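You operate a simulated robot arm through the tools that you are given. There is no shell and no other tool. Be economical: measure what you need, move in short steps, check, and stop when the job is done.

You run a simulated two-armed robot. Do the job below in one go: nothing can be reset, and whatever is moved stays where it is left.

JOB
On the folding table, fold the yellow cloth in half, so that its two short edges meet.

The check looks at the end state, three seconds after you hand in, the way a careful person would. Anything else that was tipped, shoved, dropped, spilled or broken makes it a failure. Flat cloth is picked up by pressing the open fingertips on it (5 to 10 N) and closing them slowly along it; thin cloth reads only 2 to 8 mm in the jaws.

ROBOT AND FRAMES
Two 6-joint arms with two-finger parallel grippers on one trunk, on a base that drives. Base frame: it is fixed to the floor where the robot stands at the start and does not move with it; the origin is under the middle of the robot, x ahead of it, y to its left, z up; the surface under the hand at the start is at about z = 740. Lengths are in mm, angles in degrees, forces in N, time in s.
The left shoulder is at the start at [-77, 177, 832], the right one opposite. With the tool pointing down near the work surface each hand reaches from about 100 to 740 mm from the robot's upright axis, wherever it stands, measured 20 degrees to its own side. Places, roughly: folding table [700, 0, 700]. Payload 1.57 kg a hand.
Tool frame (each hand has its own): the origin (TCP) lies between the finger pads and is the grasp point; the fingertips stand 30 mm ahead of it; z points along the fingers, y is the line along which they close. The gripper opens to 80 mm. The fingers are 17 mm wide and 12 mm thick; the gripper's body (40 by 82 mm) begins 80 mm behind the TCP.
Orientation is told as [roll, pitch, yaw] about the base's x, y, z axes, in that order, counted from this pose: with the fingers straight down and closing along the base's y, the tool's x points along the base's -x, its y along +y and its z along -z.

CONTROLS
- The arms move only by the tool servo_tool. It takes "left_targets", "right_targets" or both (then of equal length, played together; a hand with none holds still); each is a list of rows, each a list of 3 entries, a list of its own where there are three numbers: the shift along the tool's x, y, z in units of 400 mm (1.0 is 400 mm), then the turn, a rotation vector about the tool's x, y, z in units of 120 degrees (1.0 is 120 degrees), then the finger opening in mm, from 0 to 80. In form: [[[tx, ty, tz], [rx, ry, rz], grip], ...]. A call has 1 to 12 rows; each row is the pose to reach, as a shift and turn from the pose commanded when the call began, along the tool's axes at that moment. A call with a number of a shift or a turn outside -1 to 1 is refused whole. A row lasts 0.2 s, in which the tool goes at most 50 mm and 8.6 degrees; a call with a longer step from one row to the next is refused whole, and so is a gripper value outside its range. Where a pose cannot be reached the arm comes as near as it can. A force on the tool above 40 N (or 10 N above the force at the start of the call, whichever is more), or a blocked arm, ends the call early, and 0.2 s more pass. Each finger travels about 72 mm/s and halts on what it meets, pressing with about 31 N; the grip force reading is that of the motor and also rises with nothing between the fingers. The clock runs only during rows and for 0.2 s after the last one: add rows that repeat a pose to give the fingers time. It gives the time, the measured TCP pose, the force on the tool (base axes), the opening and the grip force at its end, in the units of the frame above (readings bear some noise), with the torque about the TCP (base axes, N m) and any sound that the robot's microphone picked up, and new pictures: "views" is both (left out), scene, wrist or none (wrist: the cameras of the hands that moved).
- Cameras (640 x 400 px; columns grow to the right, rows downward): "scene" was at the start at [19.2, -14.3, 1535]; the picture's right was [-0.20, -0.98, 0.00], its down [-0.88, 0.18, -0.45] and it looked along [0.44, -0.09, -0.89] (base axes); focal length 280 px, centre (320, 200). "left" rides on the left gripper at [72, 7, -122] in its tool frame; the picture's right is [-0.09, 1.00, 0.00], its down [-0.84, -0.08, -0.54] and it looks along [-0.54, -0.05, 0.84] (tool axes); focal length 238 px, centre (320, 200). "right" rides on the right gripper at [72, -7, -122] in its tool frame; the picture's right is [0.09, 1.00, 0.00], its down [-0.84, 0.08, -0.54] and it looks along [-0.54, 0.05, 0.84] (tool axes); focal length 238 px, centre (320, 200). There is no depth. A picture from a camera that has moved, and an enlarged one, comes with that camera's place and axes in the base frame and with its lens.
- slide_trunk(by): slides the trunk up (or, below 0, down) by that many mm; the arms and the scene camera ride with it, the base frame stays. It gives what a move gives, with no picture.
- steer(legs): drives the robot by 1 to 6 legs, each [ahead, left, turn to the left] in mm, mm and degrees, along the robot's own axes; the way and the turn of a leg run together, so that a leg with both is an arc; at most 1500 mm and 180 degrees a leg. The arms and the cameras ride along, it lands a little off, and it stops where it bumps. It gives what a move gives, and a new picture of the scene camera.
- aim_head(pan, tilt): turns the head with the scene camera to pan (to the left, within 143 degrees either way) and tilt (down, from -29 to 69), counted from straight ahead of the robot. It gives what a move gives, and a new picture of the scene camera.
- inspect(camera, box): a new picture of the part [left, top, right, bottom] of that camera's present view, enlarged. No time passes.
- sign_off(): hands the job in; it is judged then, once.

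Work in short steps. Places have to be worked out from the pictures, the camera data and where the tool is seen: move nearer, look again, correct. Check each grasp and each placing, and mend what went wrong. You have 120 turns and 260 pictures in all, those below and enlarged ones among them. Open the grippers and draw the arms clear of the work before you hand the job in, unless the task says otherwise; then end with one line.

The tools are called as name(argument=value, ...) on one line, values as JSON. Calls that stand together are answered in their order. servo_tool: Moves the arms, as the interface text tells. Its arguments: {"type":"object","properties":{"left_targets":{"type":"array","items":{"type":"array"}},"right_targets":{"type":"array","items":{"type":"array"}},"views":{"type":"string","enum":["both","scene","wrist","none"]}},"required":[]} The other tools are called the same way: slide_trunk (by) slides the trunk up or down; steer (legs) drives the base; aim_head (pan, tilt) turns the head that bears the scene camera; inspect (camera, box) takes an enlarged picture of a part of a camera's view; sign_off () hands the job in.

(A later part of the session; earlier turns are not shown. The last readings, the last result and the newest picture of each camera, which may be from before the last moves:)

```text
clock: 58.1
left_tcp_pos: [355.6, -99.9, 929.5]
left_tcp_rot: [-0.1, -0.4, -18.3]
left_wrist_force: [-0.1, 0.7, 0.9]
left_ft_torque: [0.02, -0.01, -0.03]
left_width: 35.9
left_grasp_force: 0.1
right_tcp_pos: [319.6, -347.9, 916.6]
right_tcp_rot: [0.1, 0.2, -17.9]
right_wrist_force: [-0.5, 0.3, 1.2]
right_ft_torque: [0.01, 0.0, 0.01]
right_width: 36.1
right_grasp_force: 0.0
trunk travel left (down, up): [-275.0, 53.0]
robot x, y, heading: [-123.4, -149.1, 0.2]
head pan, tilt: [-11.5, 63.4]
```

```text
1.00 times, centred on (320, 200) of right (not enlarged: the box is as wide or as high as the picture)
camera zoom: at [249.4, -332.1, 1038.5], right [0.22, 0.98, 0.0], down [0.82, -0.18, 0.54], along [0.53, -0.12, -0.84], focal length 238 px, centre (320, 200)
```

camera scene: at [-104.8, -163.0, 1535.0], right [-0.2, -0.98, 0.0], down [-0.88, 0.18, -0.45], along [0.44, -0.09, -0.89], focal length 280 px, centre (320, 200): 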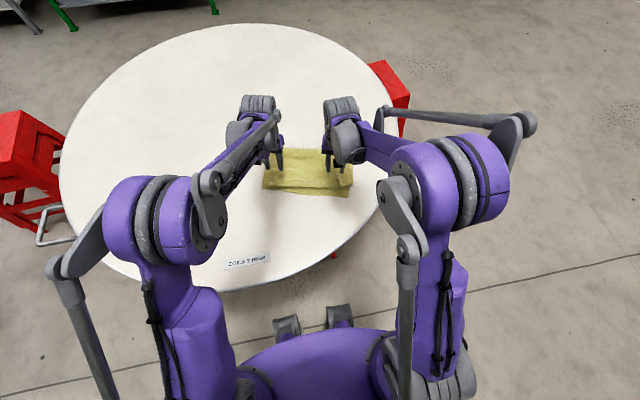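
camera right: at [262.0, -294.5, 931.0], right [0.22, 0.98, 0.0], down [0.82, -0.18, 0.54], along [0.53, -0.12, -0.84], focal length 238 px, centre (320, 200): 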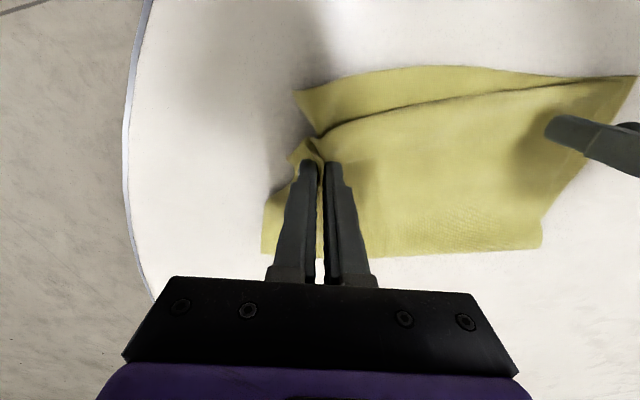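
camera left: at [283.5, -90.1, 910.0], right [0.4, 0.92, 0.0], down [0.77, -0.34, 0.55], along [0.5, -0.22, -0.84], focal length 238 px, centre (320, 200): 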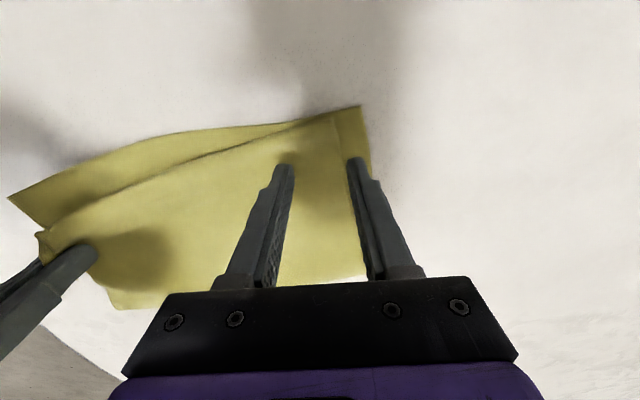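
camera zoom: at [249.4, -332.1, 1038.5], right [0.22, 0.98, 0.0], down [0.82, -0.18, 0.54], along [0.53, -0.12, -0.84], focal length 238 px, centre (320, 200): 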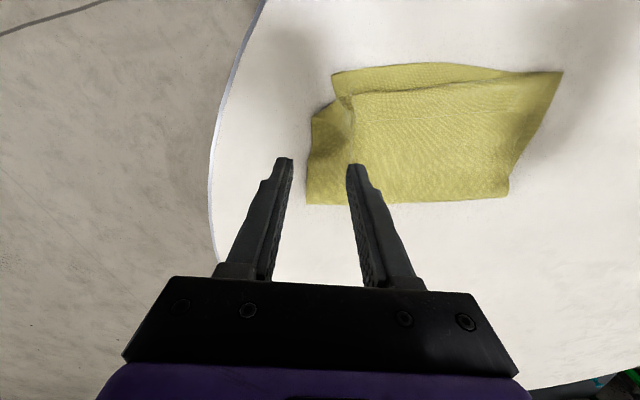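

The crease ends are at ≈(491,−125) and (438,−398). I move both hands to just inside the crease, about 35 mm from each end.

servo_tool(left_targets=[[[-0.065, -0.008, 0.07], [0, 0, 0], 36], [[-0.13, -0.017, 0.14], [0, 0, 0], 36], [[-0.196, -0.025, 0.21], [0, 0, 0], 36], [[-0.262, -0.034, 0.29], [0, 0, 0], 36], [[-0.327, -0.042, 0.35], [0, 0, 0], 36], [[-0.327, -0.042, 0.374], [0, 0, 0], 36]], right_targets=[[[-0.057, 0.011, 0.06], [0, 0, 0], 36], [[-0.114, 0.022, 0.12], [0, 0, 0], 36], [[-0.172, 0.034, 0.19], [0, 0, 0], 36], [[-0.23, 0.045, 0.26], [0, 0, 0], 36], [[-0.286, 0.056, 0.32], [0, 0, 0], 36], [[-0.286, 0.056, 0.3415], [0, 0, 0], 36]])

```text
clock: 59.5
left_tcp_pos: [476.4, -156.9, 780.4]
left_tcp_rot: [0.1, -0.6, -18.3]
left_wrist_force: [-0.2, 0.2, 0.2]
left_ft_torque: [0.0, -0.03, -0.01]
left_width: 36.3
left_grasp_force: 0.1
right_tcp_pos: [435.6, -362.3, 780.3]
right_tcp_rot: [0.0, 0.0, -17.9]
right_wrist_force: [0.1, 0.3, 0.6]
right_ft_torque: [0.01, -0.01, 0.01]
right_width: 36.4
right_grasp_force: 0.0
trunk travel left (down, up): [-275.0, 53.0]
robot x, y, heading: [-123.7, -150.4, 0.1]
head pan, tilt: [-11.5, 63.4]
camera scene: at [-105.8, -162.8, 1535.1], right [-0.2, -0.98, 0.0], down [-0.88, 0.18, -0.45], along [0.44, -0.09, -0.89], focal length 280 px, centre (320, 200)
camera right: at [365.6, -346.0, 902.5], right [0.22, 0.98, 0.0], down [0.82, -0.18, 0.54], along [0.53, -0.12, -0.84], focal length 238 px, centre (320, 200)
camera left: at [409.0, -127.7, 901.9], right [0.4, 0.92, 0.0], down [0.77, -0.34, 0.55], along [0.5, -0.22, -0.84], focal length 238 px, centre (320, 200)
```

scene: 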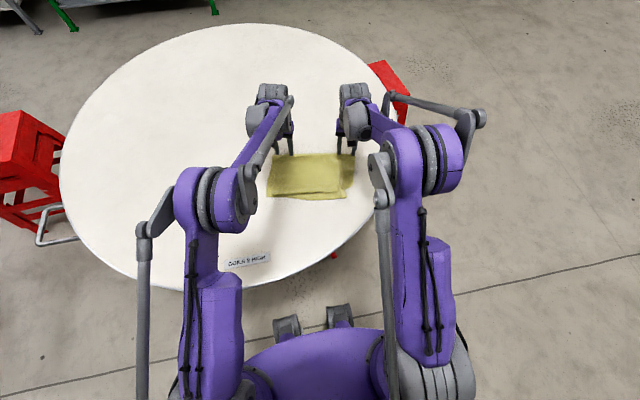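
right: 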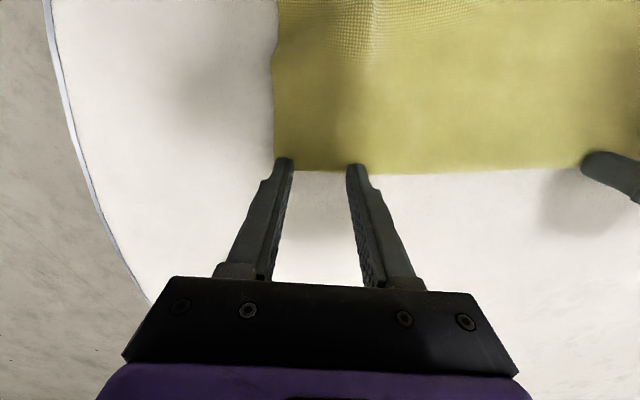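
left: 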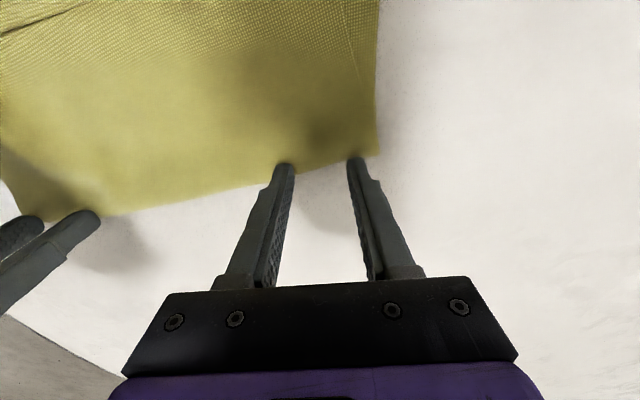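

The crease is only 3–5 mm beyond the tool centres, so I shift inward a few mm and press down.

servo_tool(left_targets=[[[0.02, 0, 0.005], [0, 0, 0], 36], [[0.02, 0, 0.0125], [0, 0, 0], 36], [[0.02, 0, 0.0195], [0, 0, 0], 36]], right_targets=[[[0.0125, 0, 0.005], [0, 0, 0], 36], [[0.0125, 0, 0.0125], [0, 0, 0], 36], [[0.0125, 0, 0.0195], [0, 0, 0], 36]], views="none")

```text
clock: 60.4
left_tcp_pos: [470.3, -153.7, 772.2]
left_tcp_rot: [0.0, -0.5, -18.3]
left_wrist_force: [0.9, -0.4, 2.2]
left_ft_torque: [-0.03, 0.02, -0.03]
left_width: 35.8
left_grasp_force: 0.1
right_tcp_pos: [431.3, -359.2, 772.6]
right_tcp_rot: [-0.1, 0.0, -17.8]
right_wrist_force: [0.3, -1.0, 2.2]
right_ft_torque: [-0.04, 0.01, 0.0]
right_width: 35.8
right_grasp_force: 0.0
trunk travel left (down, up): [-275.0, 53.0]
robot x, y, heading: [-124.2, -149.6, -0.2]
head pan, tilt: [-11.5, 63.4]
```

Light contact on both. I press another millimetre and close.

servo_tool(left_targets=[[[0, 0, 0.003], [0, 0, 0], 36], [[0, 0, 0.003], [0, 0, 0], 32], [[0, 0, 0.003], [0, 0, 0], 28], [[0, 0, 0.003], [0, 0, 0], 24], [[0, 0, 0.003], [0, 0, 0], 20], [[0, 0, 0.003], [0, 0, 0], 15], [[0, 0, 0.003], [0, 0, 0], 10], [[0, 0, 0.003], [0, 0, 0], 5], [[0, 0, 0.003], [0, 0, 0], 0], [[0, 0, 0.003], [0, 0, 0], 0]], right_targets=[[[0, 0, 0.003], [0, 0, 0], 36], [[0, 0, 0.003], [0, 0, 0], 32], [[0, 0, 0.003], [0, 0, 0], 28], [[0, 0, 0.003], [0, 0, 0], 24], [[0, 0, 0.003], [0, 0, 0], 20], [[0, 0, 0.003], [0, 0, 0], 15], [[0, 0, 0.003], [0, 0, 0], 10], [[0, 0, 0.003], [0, 0, 0], 5], [[0, 0, 0.003], [0, 0, 0], 0], [[0, 0, 0.003], [0, 0, 0], 0]], views="wrist")

```text
clock: 62.5
left_tcp_pos: [469.7, -153.7, 772.6]
left_tcp_rot: [0.0, -0.6, -18.4]
left_wrist_force: [-1.3, -5.3, 7.0]
left_ft_torque: [-0.15, 0.05, 0.06]
left_width: 2.9
left_grasp_force: 23.7
right_tcp_pos: [429.8, -359.8, 773.6]
right_tcp_rot: [0.1, 0.2, -17.9]
right_wrist_force: [1.1, 1.9, 20.2]
right_ft_torque: [-0.01, 0.07, -0.09]
right_width: 1.9
right_grasp_force: 23.8
trunk travel left (down, up): [-275.0, 53.0]
robot x, y, heading: [-122.1, -148.7, 0.2]
head pan, tilt: [-11.5, 63.4]
camera right: at [359.5, -344.2, 894.2], right [0.22, 0.98, 0.0], down [0.82, -0.18, 0.54], along [0.53, -0.12, -0.84], focal length 238 px, centre (320, 200)
camera left: at [400.0, -125.7, 893.5], right [0.4, 0.92, 0.0], down [0.76, -0.34, 0.55], along [0.5, -0.22, -0.83], focal length 238 px, centre (320, 200)
```

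right: 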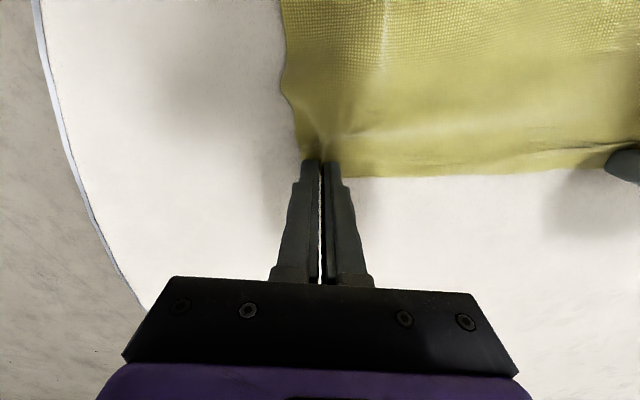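
left: 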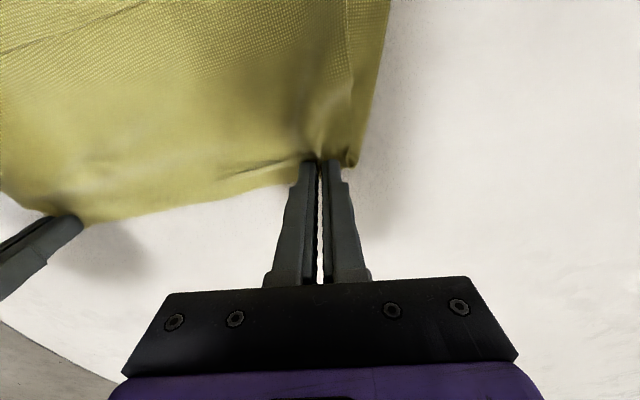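

Both have caught the fold (2–3 mm). I lift straight up ~210 mm so both halves hang from the fold line.

servo_tool(left_targets=[[[0, 0, -0.08], [0, 0, 0], 0], [[0, 0, -0.16], [0, 0, 0], 0], [[0, 0, -0.25], [0, 0, 0], 0], [[0, 0, -0.34], [0, 0, 0], 0], [[0, 0, -0.43], [0, 0, 0], 0], [[0, 0, -0.53], [0, 0, 0], 0], [[0, 0, -0.53], [0, 0, 0], 0]], right_targets=[[[0, 0, -0.08], [0, 0, 0], 0], [[0, 0, -0.16], [0, 0, 0], 0], [[0, 0, -0.25], [0, 0, 0], 0], [[0, 0, -0.34], [0, 0, 0], 0], [[0, 0, -0.43], [0, 0, 0], 0], [[0, 0, -0.53], [0, 0, 0], 0], [[0, 0, -0.53], [0, 0, 0], 0]])

inspect(camera="scene", box=[240, 100, 370, 210])

```text
clock: 64.2
left_tcp_pos: [468.3, -155.6, 983.9]
left_tcp_rot: [0.1, -0.5, -18.3]
left_wrist_force: [-0.7, -2.5, -0.3]
left_ft_torque: [-0.05, 0.0, -0.01]
left_width: 2.8
left_grasp_force: 24.2
right_tcp_pos: [430.3, -359.8, 982.6]
right_tcp_rot: [0.0, 0.2, -17.8]
right_wrist_force: [0.3, 2.3, -0.9]
right_ft_torque: [0.08, -0.03, -0.03]
right_width: 1.8
right_grasp_force: 23.2
trunk travel left (down, up): [-275.0, 53.0]
robot x, y, heading: [-125.2, -153.6, -0.2]
head pan, tilt: [-11.5, 63.4]
camera scene: at [-104.5, -163.2, 1535.0], right [-0.2, -0.98, 0.0], down [-0.88, 0.18, -0.45], along [0.44, -0.09, -0.89], focal length 280 px, centre (320, 200)
camera right: at [360.8, -344.8, 1104.4], right [0.22, 0.98, 0.0], down [0.82, -0.18, 0.54], along [0.53, -0.12, -0.84], focal length 238 px, centre (320, 200)
camera left: at [400.4, -126.3, 1104.9], right [0.4, 0.92, 0.0], down [0.77, -0.34, 0.55], along [0.5, -0.22, -0.84], focal length 238 px, centre (320, 200)
```

scene: 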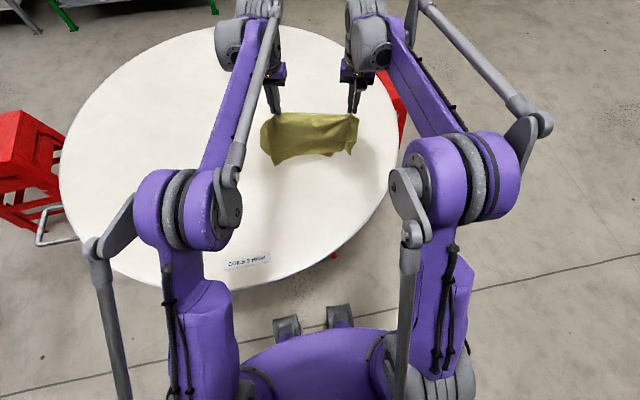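
right: 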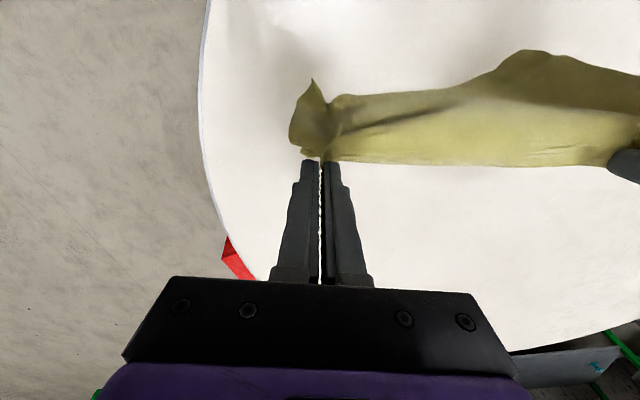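
left: 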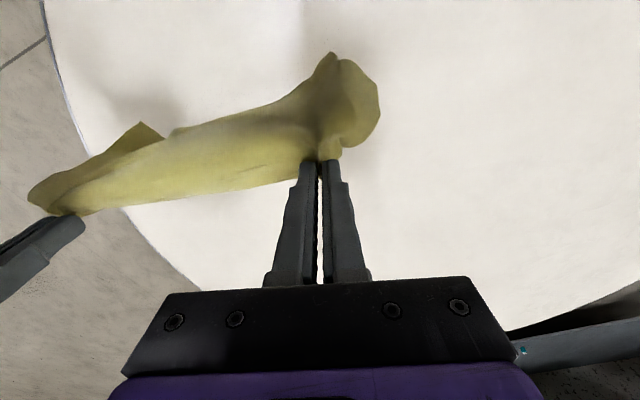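

```text
3.64 times, centred on (305, 155) of scene
camera zoom: at [-104.5, -163.2, 1535.0], right [-0.2, -0.98, 0.0], down [-0.88, 0.18, -0.45], along [0.44, -0.09, -0.89], focal length 1020 px, centre (374, 364)
```

zoom: 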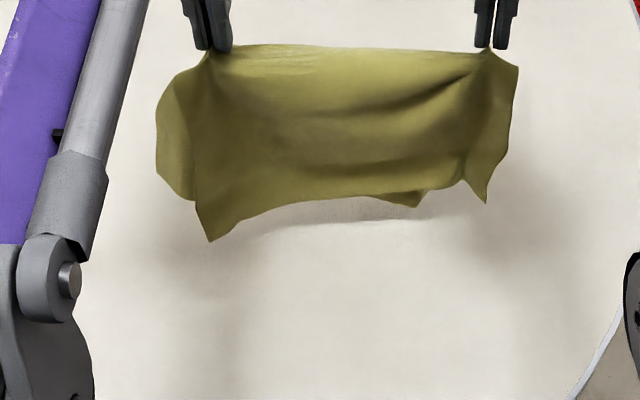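

The cloth now hangs folded over the line between the hands, hem gone. I lay it down by moving toward the robot while descending, and square the hands to the robot on the way.

servo_tool(left_targets=[[[0.049, -0.006, 0.0425], [0, 0, -0.015], 0], [[0.107, -0.013, 0.085], [0, 0, -0.033], 0], [[0.176, -0.022, 0.13], [0, 0, -0.054], 0], [[0.244, -0.03, 0.185], [0, 0, -0.075], 0], [[0.307, -0.038, 0.25], [0, 0, -0.095], 0], [[0.366, -0.045, 0.32], [0, 0, -0.113], 0], [[0.42, -0.052, 0.395], [0, 0, -0.129], 0], [[0.459, -0.056, 0.465], [0, 0, -0.141], 0], [[0.488, -0.06, 0.505], [0, 0, -0.15], 0]], right_targets=[[[0.04, -0.003, 0.0425], [0, 0, -0.015], 0], [[0.087, -0.007, 0.085], [0, 0, -0.033], 0], [[0.143, -0.011, 0.13], [0, 0, -0.054], 0], [[0.199, -0.016, 0.185], [0, 0, -0.075], 0], [[0.25, -0.02, 0.25], [0, 0, -0.095], 0], [[0.298, -0.023, 0.32], [0, 0, -0.113], 0], [[0.342, -0.027, 0.395], [0, 0, -0.129], 0], [[0.374, -0.029, 0.465], [0, 0, -0.141], 0], [[0.3975, -0.031, 0.505], [0, 0, -0.15], 0]])

inspect(camera="scene", box=[220, 120, 370, 230])

```text
clock: 66.2
left_tcp_pos: [276.1, -116.4, 778.9]
left_tcp_rot: [0.0, -0.4, -0.3]
left_wrist_force: [0.3, -3.2, 0.5]
left_ft_torque: [-0.11, 0.03, -0.01]
left_width: 2.8
left_grasp_force: 23.9
right_tcp_pos: [274.1, -322.6, 781.8]
right_tcp_rot: [0.1, 0.1, 0.1]
right_wrist_force: [0.0, 1.6, 1.3]
right_ft_torque: [0.07, -0.01, -0.1]
right_width: 1.5
right_grasp_force: 23.6
trunk travel left (down, up): [-275.0, 53.0]
robot x, y, heading: [-121.3, -148.1, 0.1]
head pan, tilt: [-11.5, 63.4]
camera scene: at [-105.2, -163.0, 1535.1], right [-0.2, -0.98, 0.0], down [-0.88, 0.18, -0.45], along [0.44, -0.09, -0.89], focal length 280 px, centre (320, 200)
camera right: at [203.6, -329.6, 903.6], right [-0.09, 1.0, 0.0], down [0.84, 0.08, 0.54], along [0.54, 0.05, -0.84], focal length 238 px, centre (320, 200)
camera left: at [202.4, -108.2, 900.9], right [0.1, 1.0, 0.0], down [0.83, -0.08, 0.55], along [0.55, -0.05, -0.84], focal length 238 px, centre (320, 200)
```

scene: 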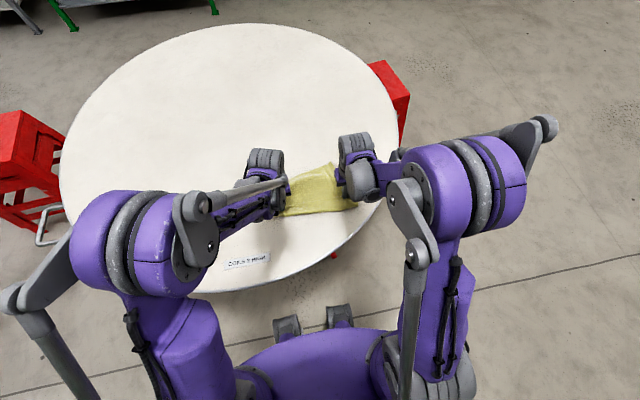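
right: 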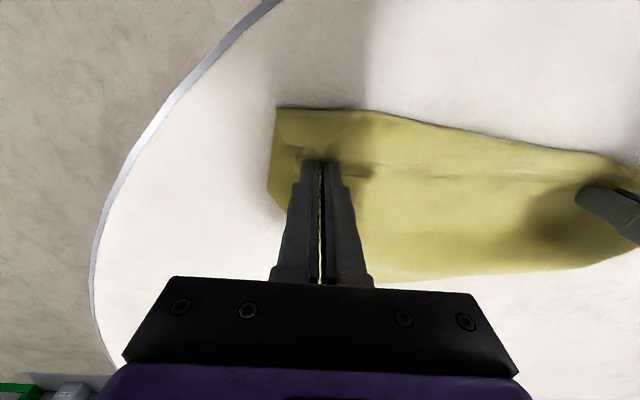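
left: 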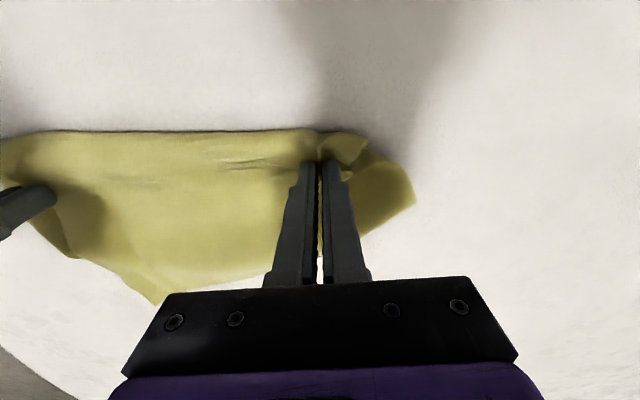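

```text
3.64 times, centred on (295, 175) of scene
camera zoom: at [-105.2, -163.0, 1535.1], right [-0.2, -0.98, 0.0], down [-0.88, 0.18, -0.45], along [0.44, -0.09, -0.89], focal length 1020 px, centre (411, 291)
```

zoom: 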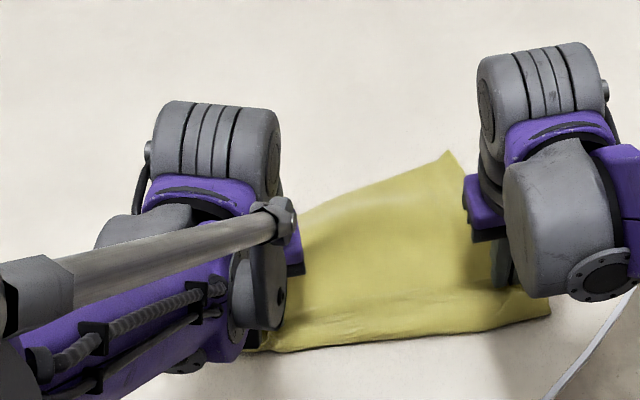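

The cloth is down. I release gently and raise both hands for an overview.

servo_tool(left_targets=[[[0, 0, 0.008], [0, 0, 0], 0], [[0, 0, 0.008], [0, 0, 0], 10], [[0, 0, 0.008], [0, 0, 0], 24], [[0, 0, 0.0], [0, 0, 0], 30], [[0, 0, -0.1], [0, 0, 0], 30], [[0, 0.05, -0.2], [0, 0, 0], 30], [[0.02, 0.14, -0.28], [0, 0, 0], 30], [[0.04, 0.23, -0.36], [0, 0, 0], 30]], right_targets=[[[0, 0, 0.014], [0, 0, 0], 0], [[0, 0, 0.014], [0, 0, 0], 10], [[0, 0, 0.014], [0, 0, 0], 24], [[0, 0, 0.0], [0, 0, 0], 30], [[0, 0, -0.1], [0, 0, 0], 30], [[0, -0.05, -0.2], [0, 0, 0], 30], [[0.02, -0.12, -0.28], [0, 0, 0], 30], [[0.04, -0.2, -0.36], [0, 0, 0], 30]], views="none")

inspect(camera="scene", box=[230, 130, 380, 230])

inspect(camera="left", box=[0, 0, 640, 400])

inspect(camera="right", box=[0, 0, 640, 400])

```text
clock: 68.0
left_tcp_pos: [259.2, -20.7, 923.4]
left_tcp_rot: [-0.1, -0.5, -0.3]
left_wrist_force: [-0.2, -0.2, -0.3]
left_ft_torque: [0.04, 0.02, 0.02]
left_width: 30.1
left_grasp_force: 0.0
right_tcp_pos: [257.9, -402.9, 925.7]
right_tcp_rot: [0.1, 0.0, 0.0]
right_wrist_force: [0.6, 0.2, -1.1]
right_ft_torque: [0.02, 0.03, 0.0]
right_width: 29.9
right_grasp_force: 0.1
trunk travel left (down, up): [-275.0, 53.0]
robot x, y, heading: [-127.5, -151.7, 0.2]
head pan, tilt: [-11.5, 63.4]
```

```text
4.00 times, centred on (305, 180) of scene
camera zoom: at [-106.6, -162.8, 1535.0], right [-0.2, -0.98, 0.0], down [-0.88, 0.18, -0.45], along [0.44, -0.09, -0.89], focal length 1122 px, centre (380, 280)
```

zoom: 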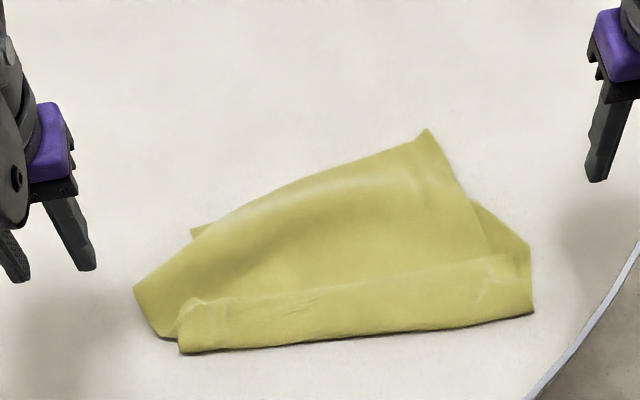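

```text
1.00 times, centred on (320, 200) of left (not enlarged: the box is as wide or as high as the picture)
camera zoom: at [185.8, -15.1, 1045.2], right [0.1, 1.0, 0.0], down [0.83, -0.08, 0.55], along [0.55, -0.06, -0.84], focal length 238 px, centre (320, 200)
```

zoom: 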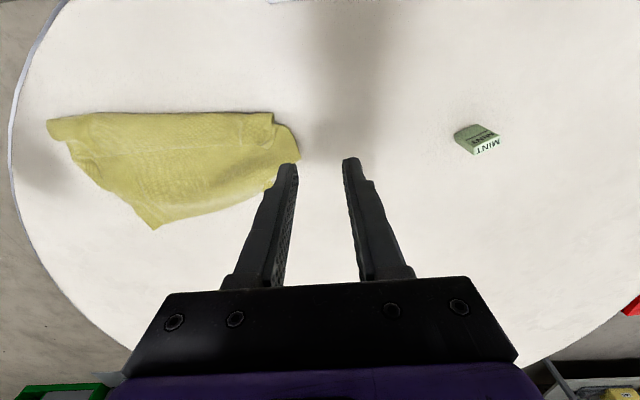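

```text
1.00 times, centred on (320, 200) of right (not enlarged: the box is as wide or as high as the picture)
camera zoom: at [186.1, -409.5, 1048.7], right [-0.09, 1.0, 0.0], down [0.84, 0.08, 0.54], along [0.54, 0.05, -0.84], focal length 238 px, centre (320, 200)
```

zoom: 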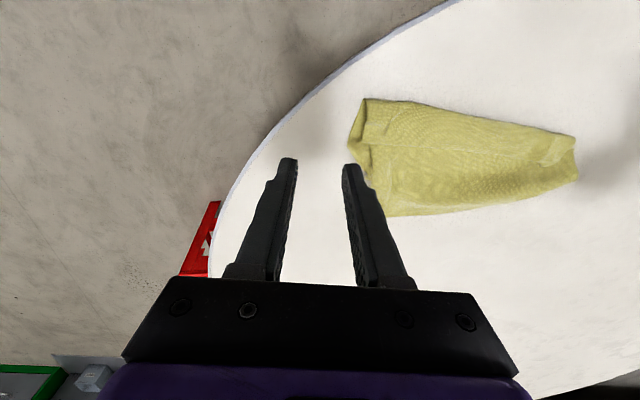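

The result is crumpled, so I need to spread it again. I look closer at which corners are accessible.

inspect(camera="left", box=[30, 90, 320, 250])

inspect(camera="right", box=[330, 80, 600, 240])

inspect(camera="scene", box=[255, 155, 370, 225])

```text
2.21 times, centred on (175, 170) of left
camera zoom: at [185.8, -15.1, 1045.2], right [0.1, 1.0, 0.0], down [0.83, -0.08, 0.55], along [0.55, -0.06, -0.84], focal length 526 px, centre (640, 266)
```

zoom: 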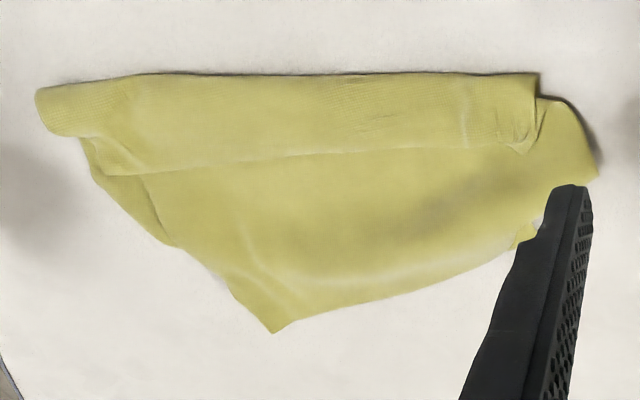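

```text
2.37 times, centred on (465, 160) of right
camera zoom: at [186.1, -409.5, 1048.7], right [-0.09, 1.0, 0.0], down [0.84, 0.08, 0.54], along [0.54, 0.05, -0.84], focal length 565 px, centre (-24, 295)
```

zoom: 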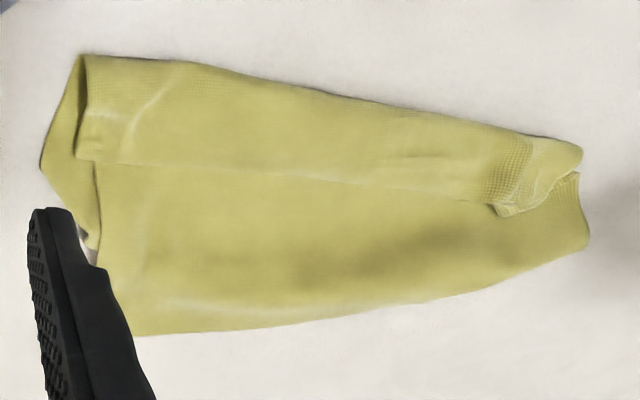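

```text
5.57 times, centred on (312, 190) of scene
camera zoom: at [-106.6, -162.8, 1535.0], right [-0.2, -0.98, 0.0], down [-0.88, 0.18, -0.45], along [0.44, -0.09, -0.89], focal length 1561 px, centre (362, 256)
```

zoom: 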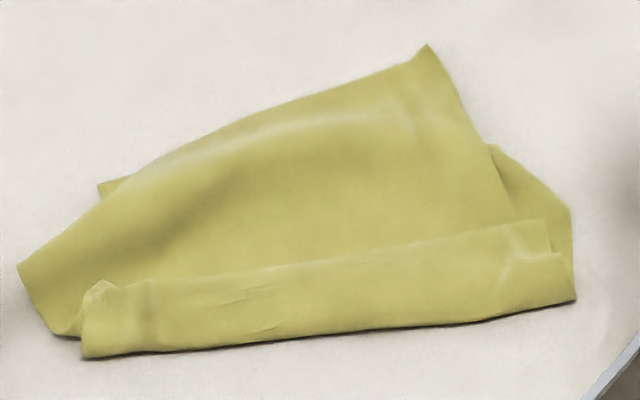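

I can read it now: the top layer's short edge is exposed, with corners at about (418,−311) and (317,−50). Plan: pick those corners, lift the whole cloth, then lay the lower half while moving toward me and the upper half while moving away — that leaves the gripped edge facing the right way (no hem). First I drive 65 mm forward.

steer(legs=[[65, 0, 0]])

```text
clock: 68.9
left_tcp_pos: [326.3, -22.5, 923.5]
left_tcp_rot: [-0.1, -0.4, -0.2]
left_wrist_force: [0.5, 0.6, -1.0]
left_ft_torque: [0.02, 0.03, -0.01]
left_width: 29.9
left_grasp_force: 0.0
right_tcp_pos: [323.7, -402.5, 925.0]
right_tcp_rot: [0.1, 0.2, 0.0]
right_wrist_force: [0.0, -0.5, -0.4]
right_ft_torque: [-0.04, 0.04, -0.04]
right_width: 30.0
right_grasp_force: 0.0
trunk travel left (down, up): [-275.0, 53.0]
robot x, y, heading: [-59.5, -153.2, -0.3]
head pan, tilt: [-11.5, 63.4]
camera scene: at [-39.6, -163.0, 1534.9], right [-0.2, -0.98, 0.0], down [-0.88, 0.18, -0.45], along [0.44, -0.09, -0.89], focal length 280 px, centre (320, 200)
```

scene: 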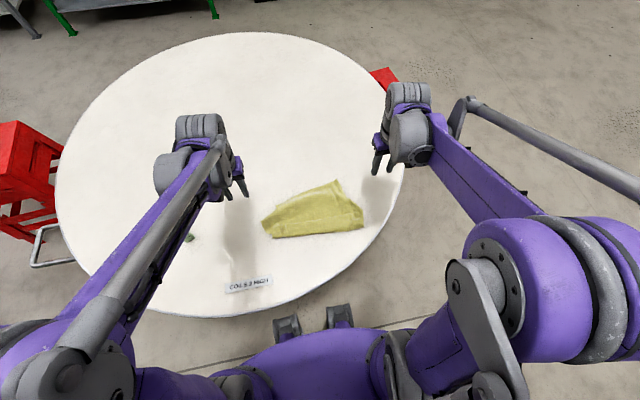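

I move both hands above those corners, yawed to match that edge (+21°).

servo_tool(left_targets=[[[0.004, -0.03, 0.05], [0, 0, -0.035], 32], [[0.008, -0.06, 0.1], [0, 0, -0.07], 32], [[0.012, -0.09, 0.15], [0, 0, -0.105], 32], [[0.016, -0.12, 0.2], [0, 0, -0.14], 32], [[0.02, -0.1475, 0.25], [0, 0, -0.175], 32]], right_targets=[[[-0.037, 0.0575, 0.05], [0, 0, -0.035], 32], [[-0.074, 0.115, 0.1], [0, 0, -0.07], 32], [[-0.111, 0.172, 0.15], [0, 0, -0.105], 32], [[-0.148, 0.23, 0.2], [0, 0, -0.14], 32], [[-0.185, 0.2875, 0.255], [0, 0, -0.175], 32]], views="wrist")

```text
clock: 70.1
left_tcp_pos: [317.3, -82.6, 820.9]
left_tcp_rot: [-0.4, -0.3, 20.9]
left_wrist_force: [-0.6, 1.1, 0.1]
left_ft_torque: [-0.02, 0.01, 0.02]
left_width: 31.9
left_grasp_force: 0.0
right_tcp_pos: [399.2, -285.7, 823.5]
right_tcp_rot: [0.1, 0.2, 21.1]
right_wrist_force: [0.7, -0.5, 0.5]
right_ft_torque: [-0.02, -0.01, 0.0]
right_width: 32.0
right_grasp_force: 0.1
trunk travel left (down, up): [-275.0, 53.0]
robot x, y, heading: [-56.7, -149.6, -0.3]
head pan, tilt: [-11.5, 63.4]
camera right: at [335.1, -317.6, 945.2], right [-0.45, 0.9, 0.0], down [0.75, 0.37, 0.54], along [0.48, 0.24, -0.84], focal length 238 px, centre (320, 200)
camera left: at [246.6, -101.2, 943.9], right [-0.27, 0.96, 0.0], down [0.81, 0.23, 0.55], along [0.53, 0.14, -0.84], focal length 238 px, centre (320, 200)
```

right: 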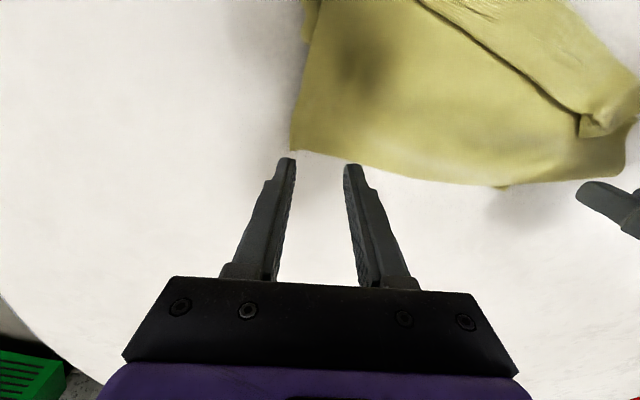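
left: 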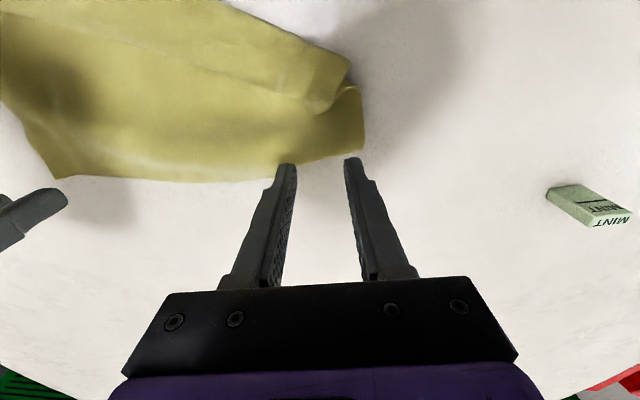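

Both are placed over the corners. I descend to contact.

servo_tool(left_targets=[[[-0.008, 0, 0.05], [0, 0, 0], 32], [[-0.008, 0, 0.1], [0, 0, 0], 32], [[-0.008, 0, 0.116], [0, 0, 0], 32]], right_targets=[[[0, 0.008, 0.05], [0, 0, 0], 32], [[0, 0.008, 0.1], [0, 0, 0], 32], [[0, 0.008, 0.124], [0, 0, 0], 32]], views="wrist")

```text
clock: 70.9
left_tcp_pos: [321.9, -79.9, 776.7]
left_tcp_rot: [-0.4, -0.4, 20.7]
left_wrist_force: [0.0, 1.3, 1.3]
left_ft_torque: [0.01, 0.02, -0.02]
left_width: 31.8
left_grasp_force: 0.0
right_tcp_pos: [396.5, -283.6, 773.5]
right_tcp_rot: [0.1, 0.1, 21.1]
right_wrist_force: [0.2, 0.9, -0.6]
right_ft_torque: [0.03, 0.03, -0.02]
right_width: 32.4
right_grasp_force: 0.1
trunk travel left (down, up): [-275.0, 53.0]
robot x, y, heading: [-58.5, -150.4, -0.1]
head pan, tilt: [-11.5, 63.4]
camera right: at [332.4, -315.8, 895.8], right [-0.44, 0.9, 0.0], down [0.75, 0.37, 0.54], along [0.48, 0.24, -0.84], focal length 238 px, centre (320, 200)
camera left: at [250.4, -99.5, 898.0], right [-0.27, 0.96, 0.0], down [0.81, 0.23, 0.55], along [0.53, 0.14, -0.84], focal length 238 px, centre (320, 200)
```

right: 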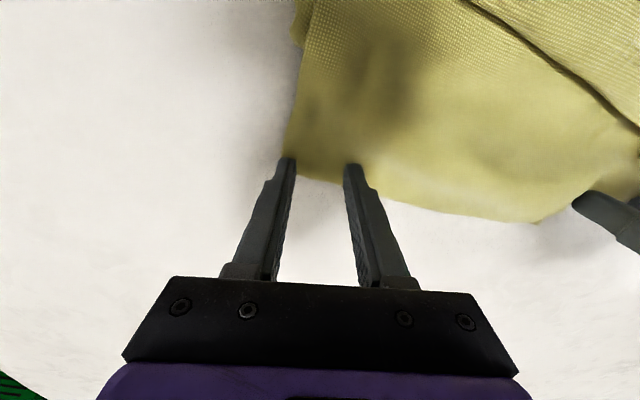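
left: 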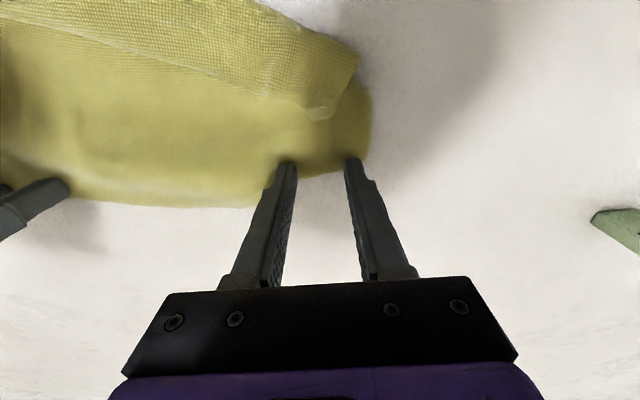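

I shift the right a little inward and press both down.

servo_tool(left_targets=[[[0, 0, 0.005], [0, 0, 0], 32], [[0, 0, 0.009], [0, 0, 0], 32]], right_targets=[[[0.003, 0.012, 0], [0, 0, 0], 32], [[0.003, 0.012, 0.0055], [0, 0, 0], 32]], views="none")

```text
clock: 71.5
left_tcp_pos: [322.0, -81.1, 773.4]
left_tcp_rot: [-0.3, -0.4, 20.7]
left_wrist_force: [-0.2, 0.5, 7.3]
left_ft_torque: [-0.16, -0.06, 0.01]
left_width: 31.4
left_grasp_force: 0.0
right_tcp_pos: [392.2, -278.3, 773.2]
right_tcp_rot: [0.0, 0.0, 21.2]
right_wrist_force: [0.5, -0.3, 0.7]
right_ft_torque: [0.03, 0.01, 0.01]
right_width: 32.2
right_grasp_force: 0.0
trunk travel left (down, up): [-275.0, 53.0]
robot x, y, heading: [-58.3, -145.6, 0.1]
head pan, tilt: [-11.5, 63.4]
```

Left has 7 N. I lower the right ~1.8 mm more and close both slowly.

servo_tool(left_targets=[[[0, 0, 0], [0, 0, 0], 32], [[0, 0, 0], [0, 0, 0], 32], [[0, 0, 0], [0, 0, 0], 28], [[0, 0, 0], [0, 0, 0], 24], [[0, 0, 0], [0, 0, 0], 20], [[0, 0, 0], [0, 0, 0], 16], [[0, 0, 0], [0, 0, 0], 12], [[0, 0, 0], [0, 0, 0], 8], [[0, 0, 0], [0, 0, 0], 4], [[0, 0, 0], [0, 0, 0], 0], [[0, 0, 0], [0, 0, 0], 0]], right_targets=[[[0, 0, 0.003], [0, 0, 0], 32], [[0, 0, 0.0048], [0, 0, 0], 32], [[0, 0, 0.0048], [0, 0, 0], 28], [[0, 0, 0.0048], [0, 0, 0], 24], [[0, 0, 0.0048], [0, 0, 0], 20], [[0, 0, 0.0048], [0, 0, 0], 16], [[0, 0, 0.0048], [0, 0, 0], 12], [[0, 0, 0.0048], [0, 0, 0], 8], [[0, 0, 0.0048], [0, 0, 0], 4], [[0, 0, 0.0048], [0, 0, 0], 0], [[0, 0, 0.0048], [0, 0, 0], 0]], views="wrist")

```text
clock: 73.8
left_tcp_pos: [321.3, -81.2, 773.7]
left_tcp_rot: [-0.4, -0.5, 20.7]
left_wrist_force: [0.3, -2.9, 3.9]
left_ft_torque: [-0.1, 0.0, -0.01]
left_width: 1.6
left_grasp_force: 23.9
right_tcp_pos: [392.0, -279.4, 770.7]
right_tcp_rot: [0.0, 0.1, 21.1]
right_wrist_force: [-1.9, 1.9, 25.0]
right_ft_torque: [-0.01, -0.07, -0.06]
right_width: 2.5
right_grasp_force: 23.8
trunk travel left (down, up): [-275.0, 53.0]
robot x, y, heading: [-61.1, -147.0, -0.4]
head pan, tilt: [-11.5, 63.4]
stopped in row 11 (right hand): the force on the tool passed its limit at 40 N (the readings are from after the stop); the commanded pose is now the measured one
camera right: at [327.6, -311.8, 893.4], right [-0.44, 0.9, 0.0], down [0.75, 0.37, 0.54], along [0.48, 0.24, -0.84], focal length 238 px, centre (320, 200)
camera left: at [249.1, -100.0, 895.0], right [-0.27, 0.96, -0.01], down [0.81, 0.23, 0.55], along [0.53, 0.14, -0.84], focal length 238 px, centre (320, 200)
```

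right: 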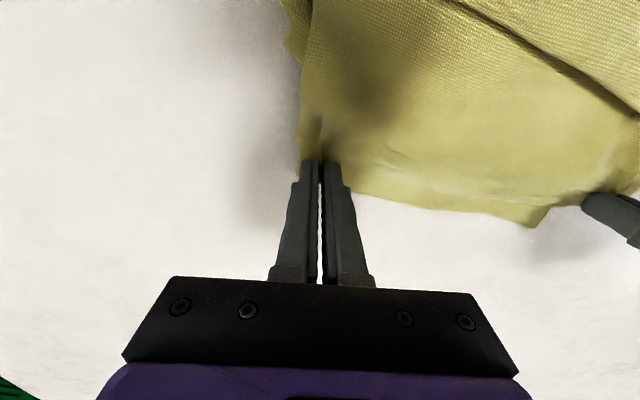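
left: 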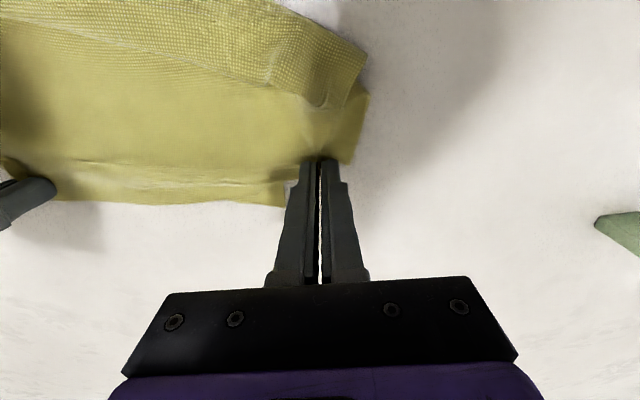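

Both hold cloth (1.6 and 2.5 mm). I lift 130 mm first and look.

servo_tool(left_targets=[[[0, 0, -0.06], [0, 0, 0], 0], [[0, 0, -0.14], [0, 0, 0], 0], [[0, 0, -0.23], [0, 0, 0], 0], [[0, 0, -0.32], [0, 0, 0], 0]], right_targets=[[[0, 0, -0.06], [0, 0, 0], 0], [[0, 0, -0.14], [0, 0, 0], 0], [[0, 0, -0.23], [0, 0, 0], 0], [[0, 0, -0.32], [0, 0, 0], 0]])

```text
clock: 74.8
left_tcp_pos: [320.3, -80.3, 902.0]
left_tcp_rot: [-0.4, -0.5, 20.8]
left_wrist_force: [0.3, -1.7, 0.4]
left_ft_torque: [-0.07, -0.04, 0.0]
left_width: 1.7
left_grasp_force: 23.3
right_tcp_pos: [392.4, -279.3, 898.9]
right_tcp_rot: [0.0, 0.2, 21.1]
right_wrist_force: [-0.9, 3.5, 0.3]
right_ft_torque: [0.06, 0.01, -0.03]
right_width: 2.6
right_grasp_force: 23.9
trunk travel left (down, up): [-275.0, 53.0]
robot x, y, heading: [-61.7, -147.4, -0.2]
head pan, tilt: [-11.5, 63.4]
camera scene: at [-41.6, -162.8, 1535.0], right [-0.2, -0.98, 0.0], down [-0.88, 0.18, -0.45], along [0.44, -0.09, -0.89], focal length 280 px, centre (320, 200)
camera right: at [328.3, -311.5, 1021.1], right [-0.44, 0.9, 0.0], down [0.75, 0.37, 0.54], along [0.48, 0.24, -0.84], focal length 238 px, centre (320, 200)
camera left: at [248.2, -98.9, 1022.5], right [-0.27, 0.96, -0.01], down [0.81, 0.22, 0.55], along [0.53, 0.14, -0.84], focal length 238 px, centre (320, 200)
```

scene: 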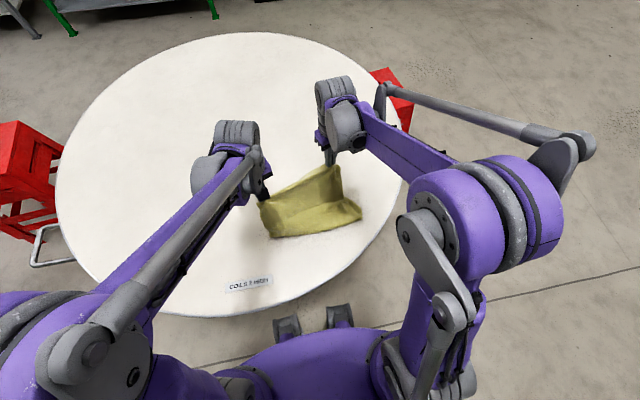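
right: 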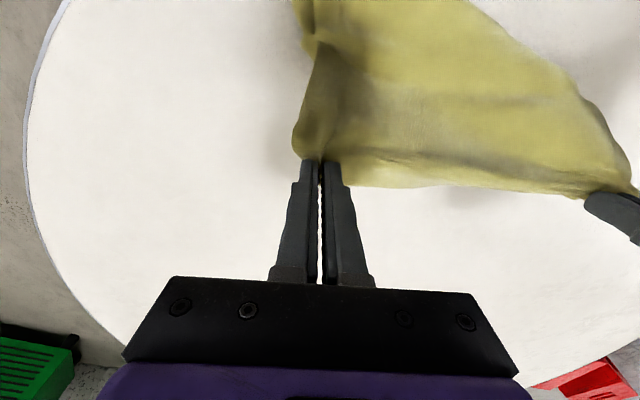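
left: 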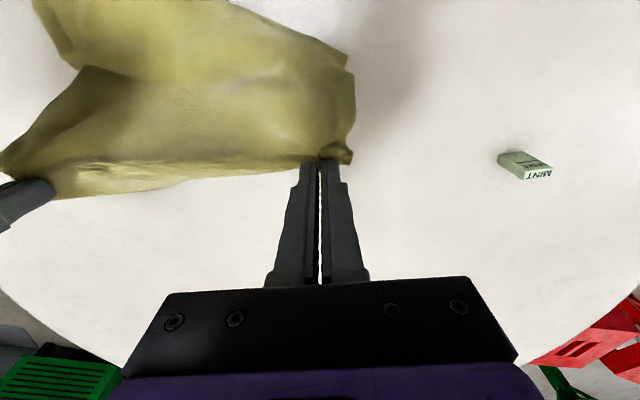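

The edge is held cleanly. I raise it to full hanging height while squaring the hands to the robot.

servo_tool(left_targets=[[[-0.023, -0.01, -0.08], [0, 0, 0.022], 0], [[-0.046, -0.021, -0.16], [0, 0, 0.044], 0], [[-0.068, -0.031, -0.24], [0, 0, 0.066], 0], [[-0.091, -0.042, -0.32], [0, 0, 0.088], 0], [[-0.114, -0.052, -0.4], [0, 0, 0.11], 0], [[-0.137, -0.062, -0.48], [0, 0, 0.132], 0], [[-0.16, -0.073, -0.56], [0, 0, 0.154], 0], [[-0.1825, -0.083, -0.625], [0, 0, 0.175], 0], [[-0.1825, -0.083, -0.625], [0, 0, 0.175], 0]], right_targets=[[[-0.001, -0.006, -0.08], [0, 0, 0.022], 0], [[-0.001, -0.011, -0.16], [0, 0, 0.044], 0], [[-0.002, -0.017, -0.24], [0, 0, 0.066], 0], [[-0.002, -0.022, -0.32], [0, 0, 0.088], 0], [[-0.003, -0.028, -0.4], [0, 0, 0.11], 0], [[-0.003, -0.033, -0.48], [0, 0, 0.132], 0], [[-0.004, -0.039, -0.56], [0, 0, 0.154], 0], [[-0.0045, -0.0445, -0.63], [0, 0, 0.175], 0], [[-0.0045, -0.0445, -0.63], [0, 0, 0.175], 0]])

```text
clock: 76.8
left_tcp_pos: [398.5, -84.7, 1155.2]
left_tcp_rot: [-0.2, -0.4, -0.3]
left_wrist_force: [0.7, -2.4, 0.1]
left_ft_torque: [-0.07, -0.02, -0.02]
left_width: 1.5
left_grasp_force: 23.6
right_tcp_pos: [401.5, -296.4, 1149.9]
right_tcp_rot: [0.1, 0.2, 0.0]
right_wrist_force: [0.6, 1.3, 0.3]
right_ft_torque: [0.06, 0.0, 0.04]
right_width: 2.5
right_grasp_force: 24.1
trunk travel left (down, up): [-275.0, 53.0]
robot x, y, heading: [-60.1, -153.7, -0.1]
head pan, tilt: [-11.5, 63.4]
camera scene: at [-40.6, -162.9, 1535.0], right [-0.2, -0.98, 0.0], down [-0.88, 0.18, -0.45], along [0.44, -0.09, -0.89], focal length 280 px, centre (320, 200)
camera right: at [330.5, -303.0, 1271.9], right [-0.09, 1.0, 0.0], down [0.84, 0.08, 0.54], along [0.54, 0.05, -0.84], focal length 238 px, centre (320, 200)
camera left: at [324.8, -77.5, 1275.0], right [0.1, 1.0, 0.0], down [0.83, -0.08, 0.55], along [0.55, -0.06, -0.84], focal length 238 px, centre (320, 200)
```

scene: 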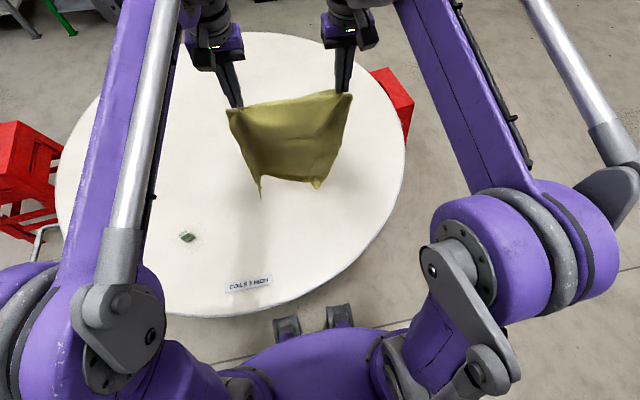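
right: 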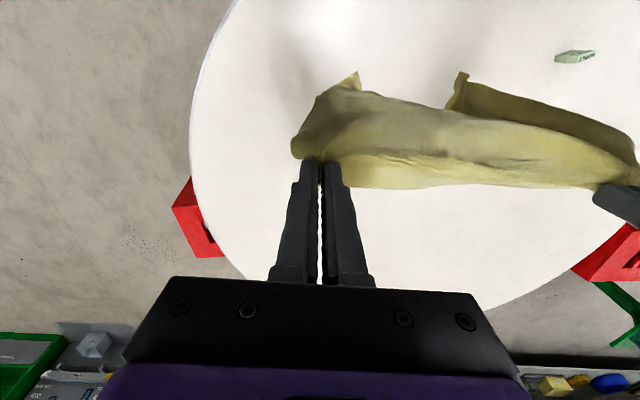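
left: 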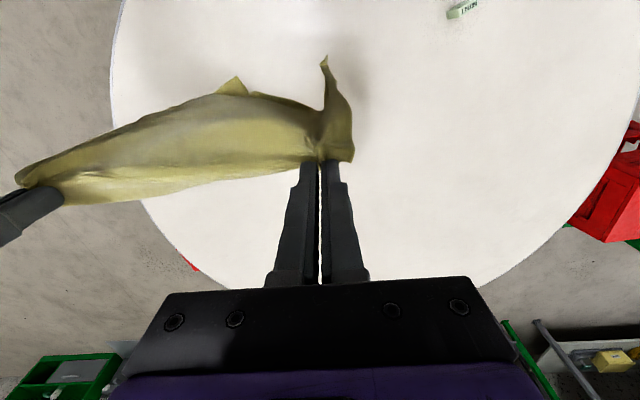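

The cloth hangs at full length. I take a closer look before laying it down.

inspect(camera="scene", box=[200, 70, 380, 210])

```text
2.86 times, centred on (290, 140) of scene
camera zoom: at [-40.6, -162.9, 1535.0], right [-0.2, -0.98, 0.0], down [-0.88, 0.18, -0.45], along [0.44, -0.09, -0.89], focal length 801 px, centre (406, 371)
```

zoom: 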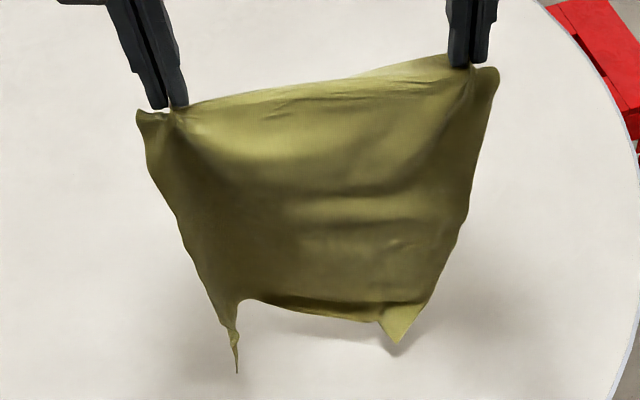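

It hangs well. I drive forward 60 mm so the cloth will land safely inside the table, and let the swing settle.

steer(legs=[[60, 0, 0]])

inspect(camera="scene", box=[200, 70, 380, 210])

```text
clock: 77.7
left_tcp_pos: [458.5, -85.0, 1153.0]
left_tcp_rot: [-0.2, -0.5, -0.3]
left_wrist_force: [0.3, -2.2, 0.0]
left_ft_torque: [-0.1, -0.03, 0.04]
left_width: 1.4
left_grasp_force: 23.3
right_tcp_pos: [460.0, -296.0, 1148.8]
right_tcp_rot: [0.2, 0.2, 0.0]
right_wrist_force: [0.9, 2.1, -0.6]
right_ft_torque: [0.05, 0.02, 0.04]
right_width: 2.7
right_grasp_force: 24.0
trunk travel left (down, up): [-275.0, 53.0]
robot x, y, heading: [-2.3, -146.8, 0.0]
head pan, tilt: [-11.5, 63.4]
camera scene: at [18.5, -163.0, 1534.9], right [-0.2, -0.98, 0.0], down [-0.88, 0.18, -0.45], along [0.44, -0.09, -0.89], focal length 280 px, centre (320, 200)
```

scene: 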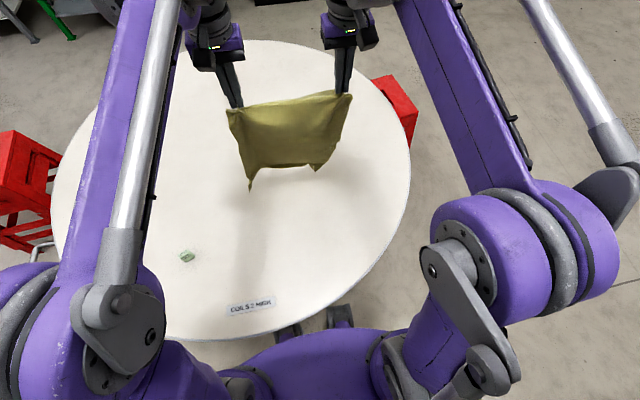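

```text
2.86 times, centred on (290, 140) of scene
camera zoom: at [18.5, -163.0, 1534.9], right [-0.2, -0.98, 0.0], down [-0.88, 0.18, -0.45], along [0.44, -0.09, -0.89], focal length 801 px, centre (406, 371)
```

zoom: 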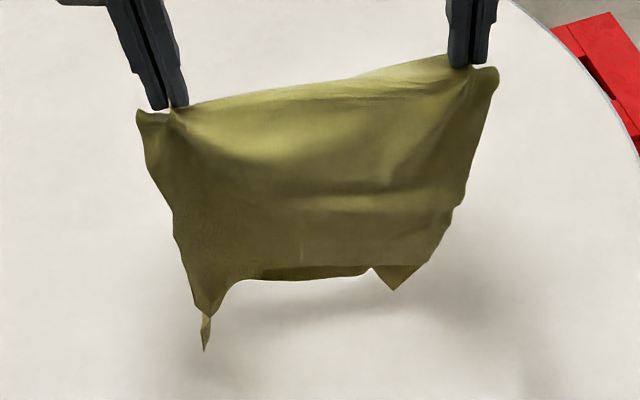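

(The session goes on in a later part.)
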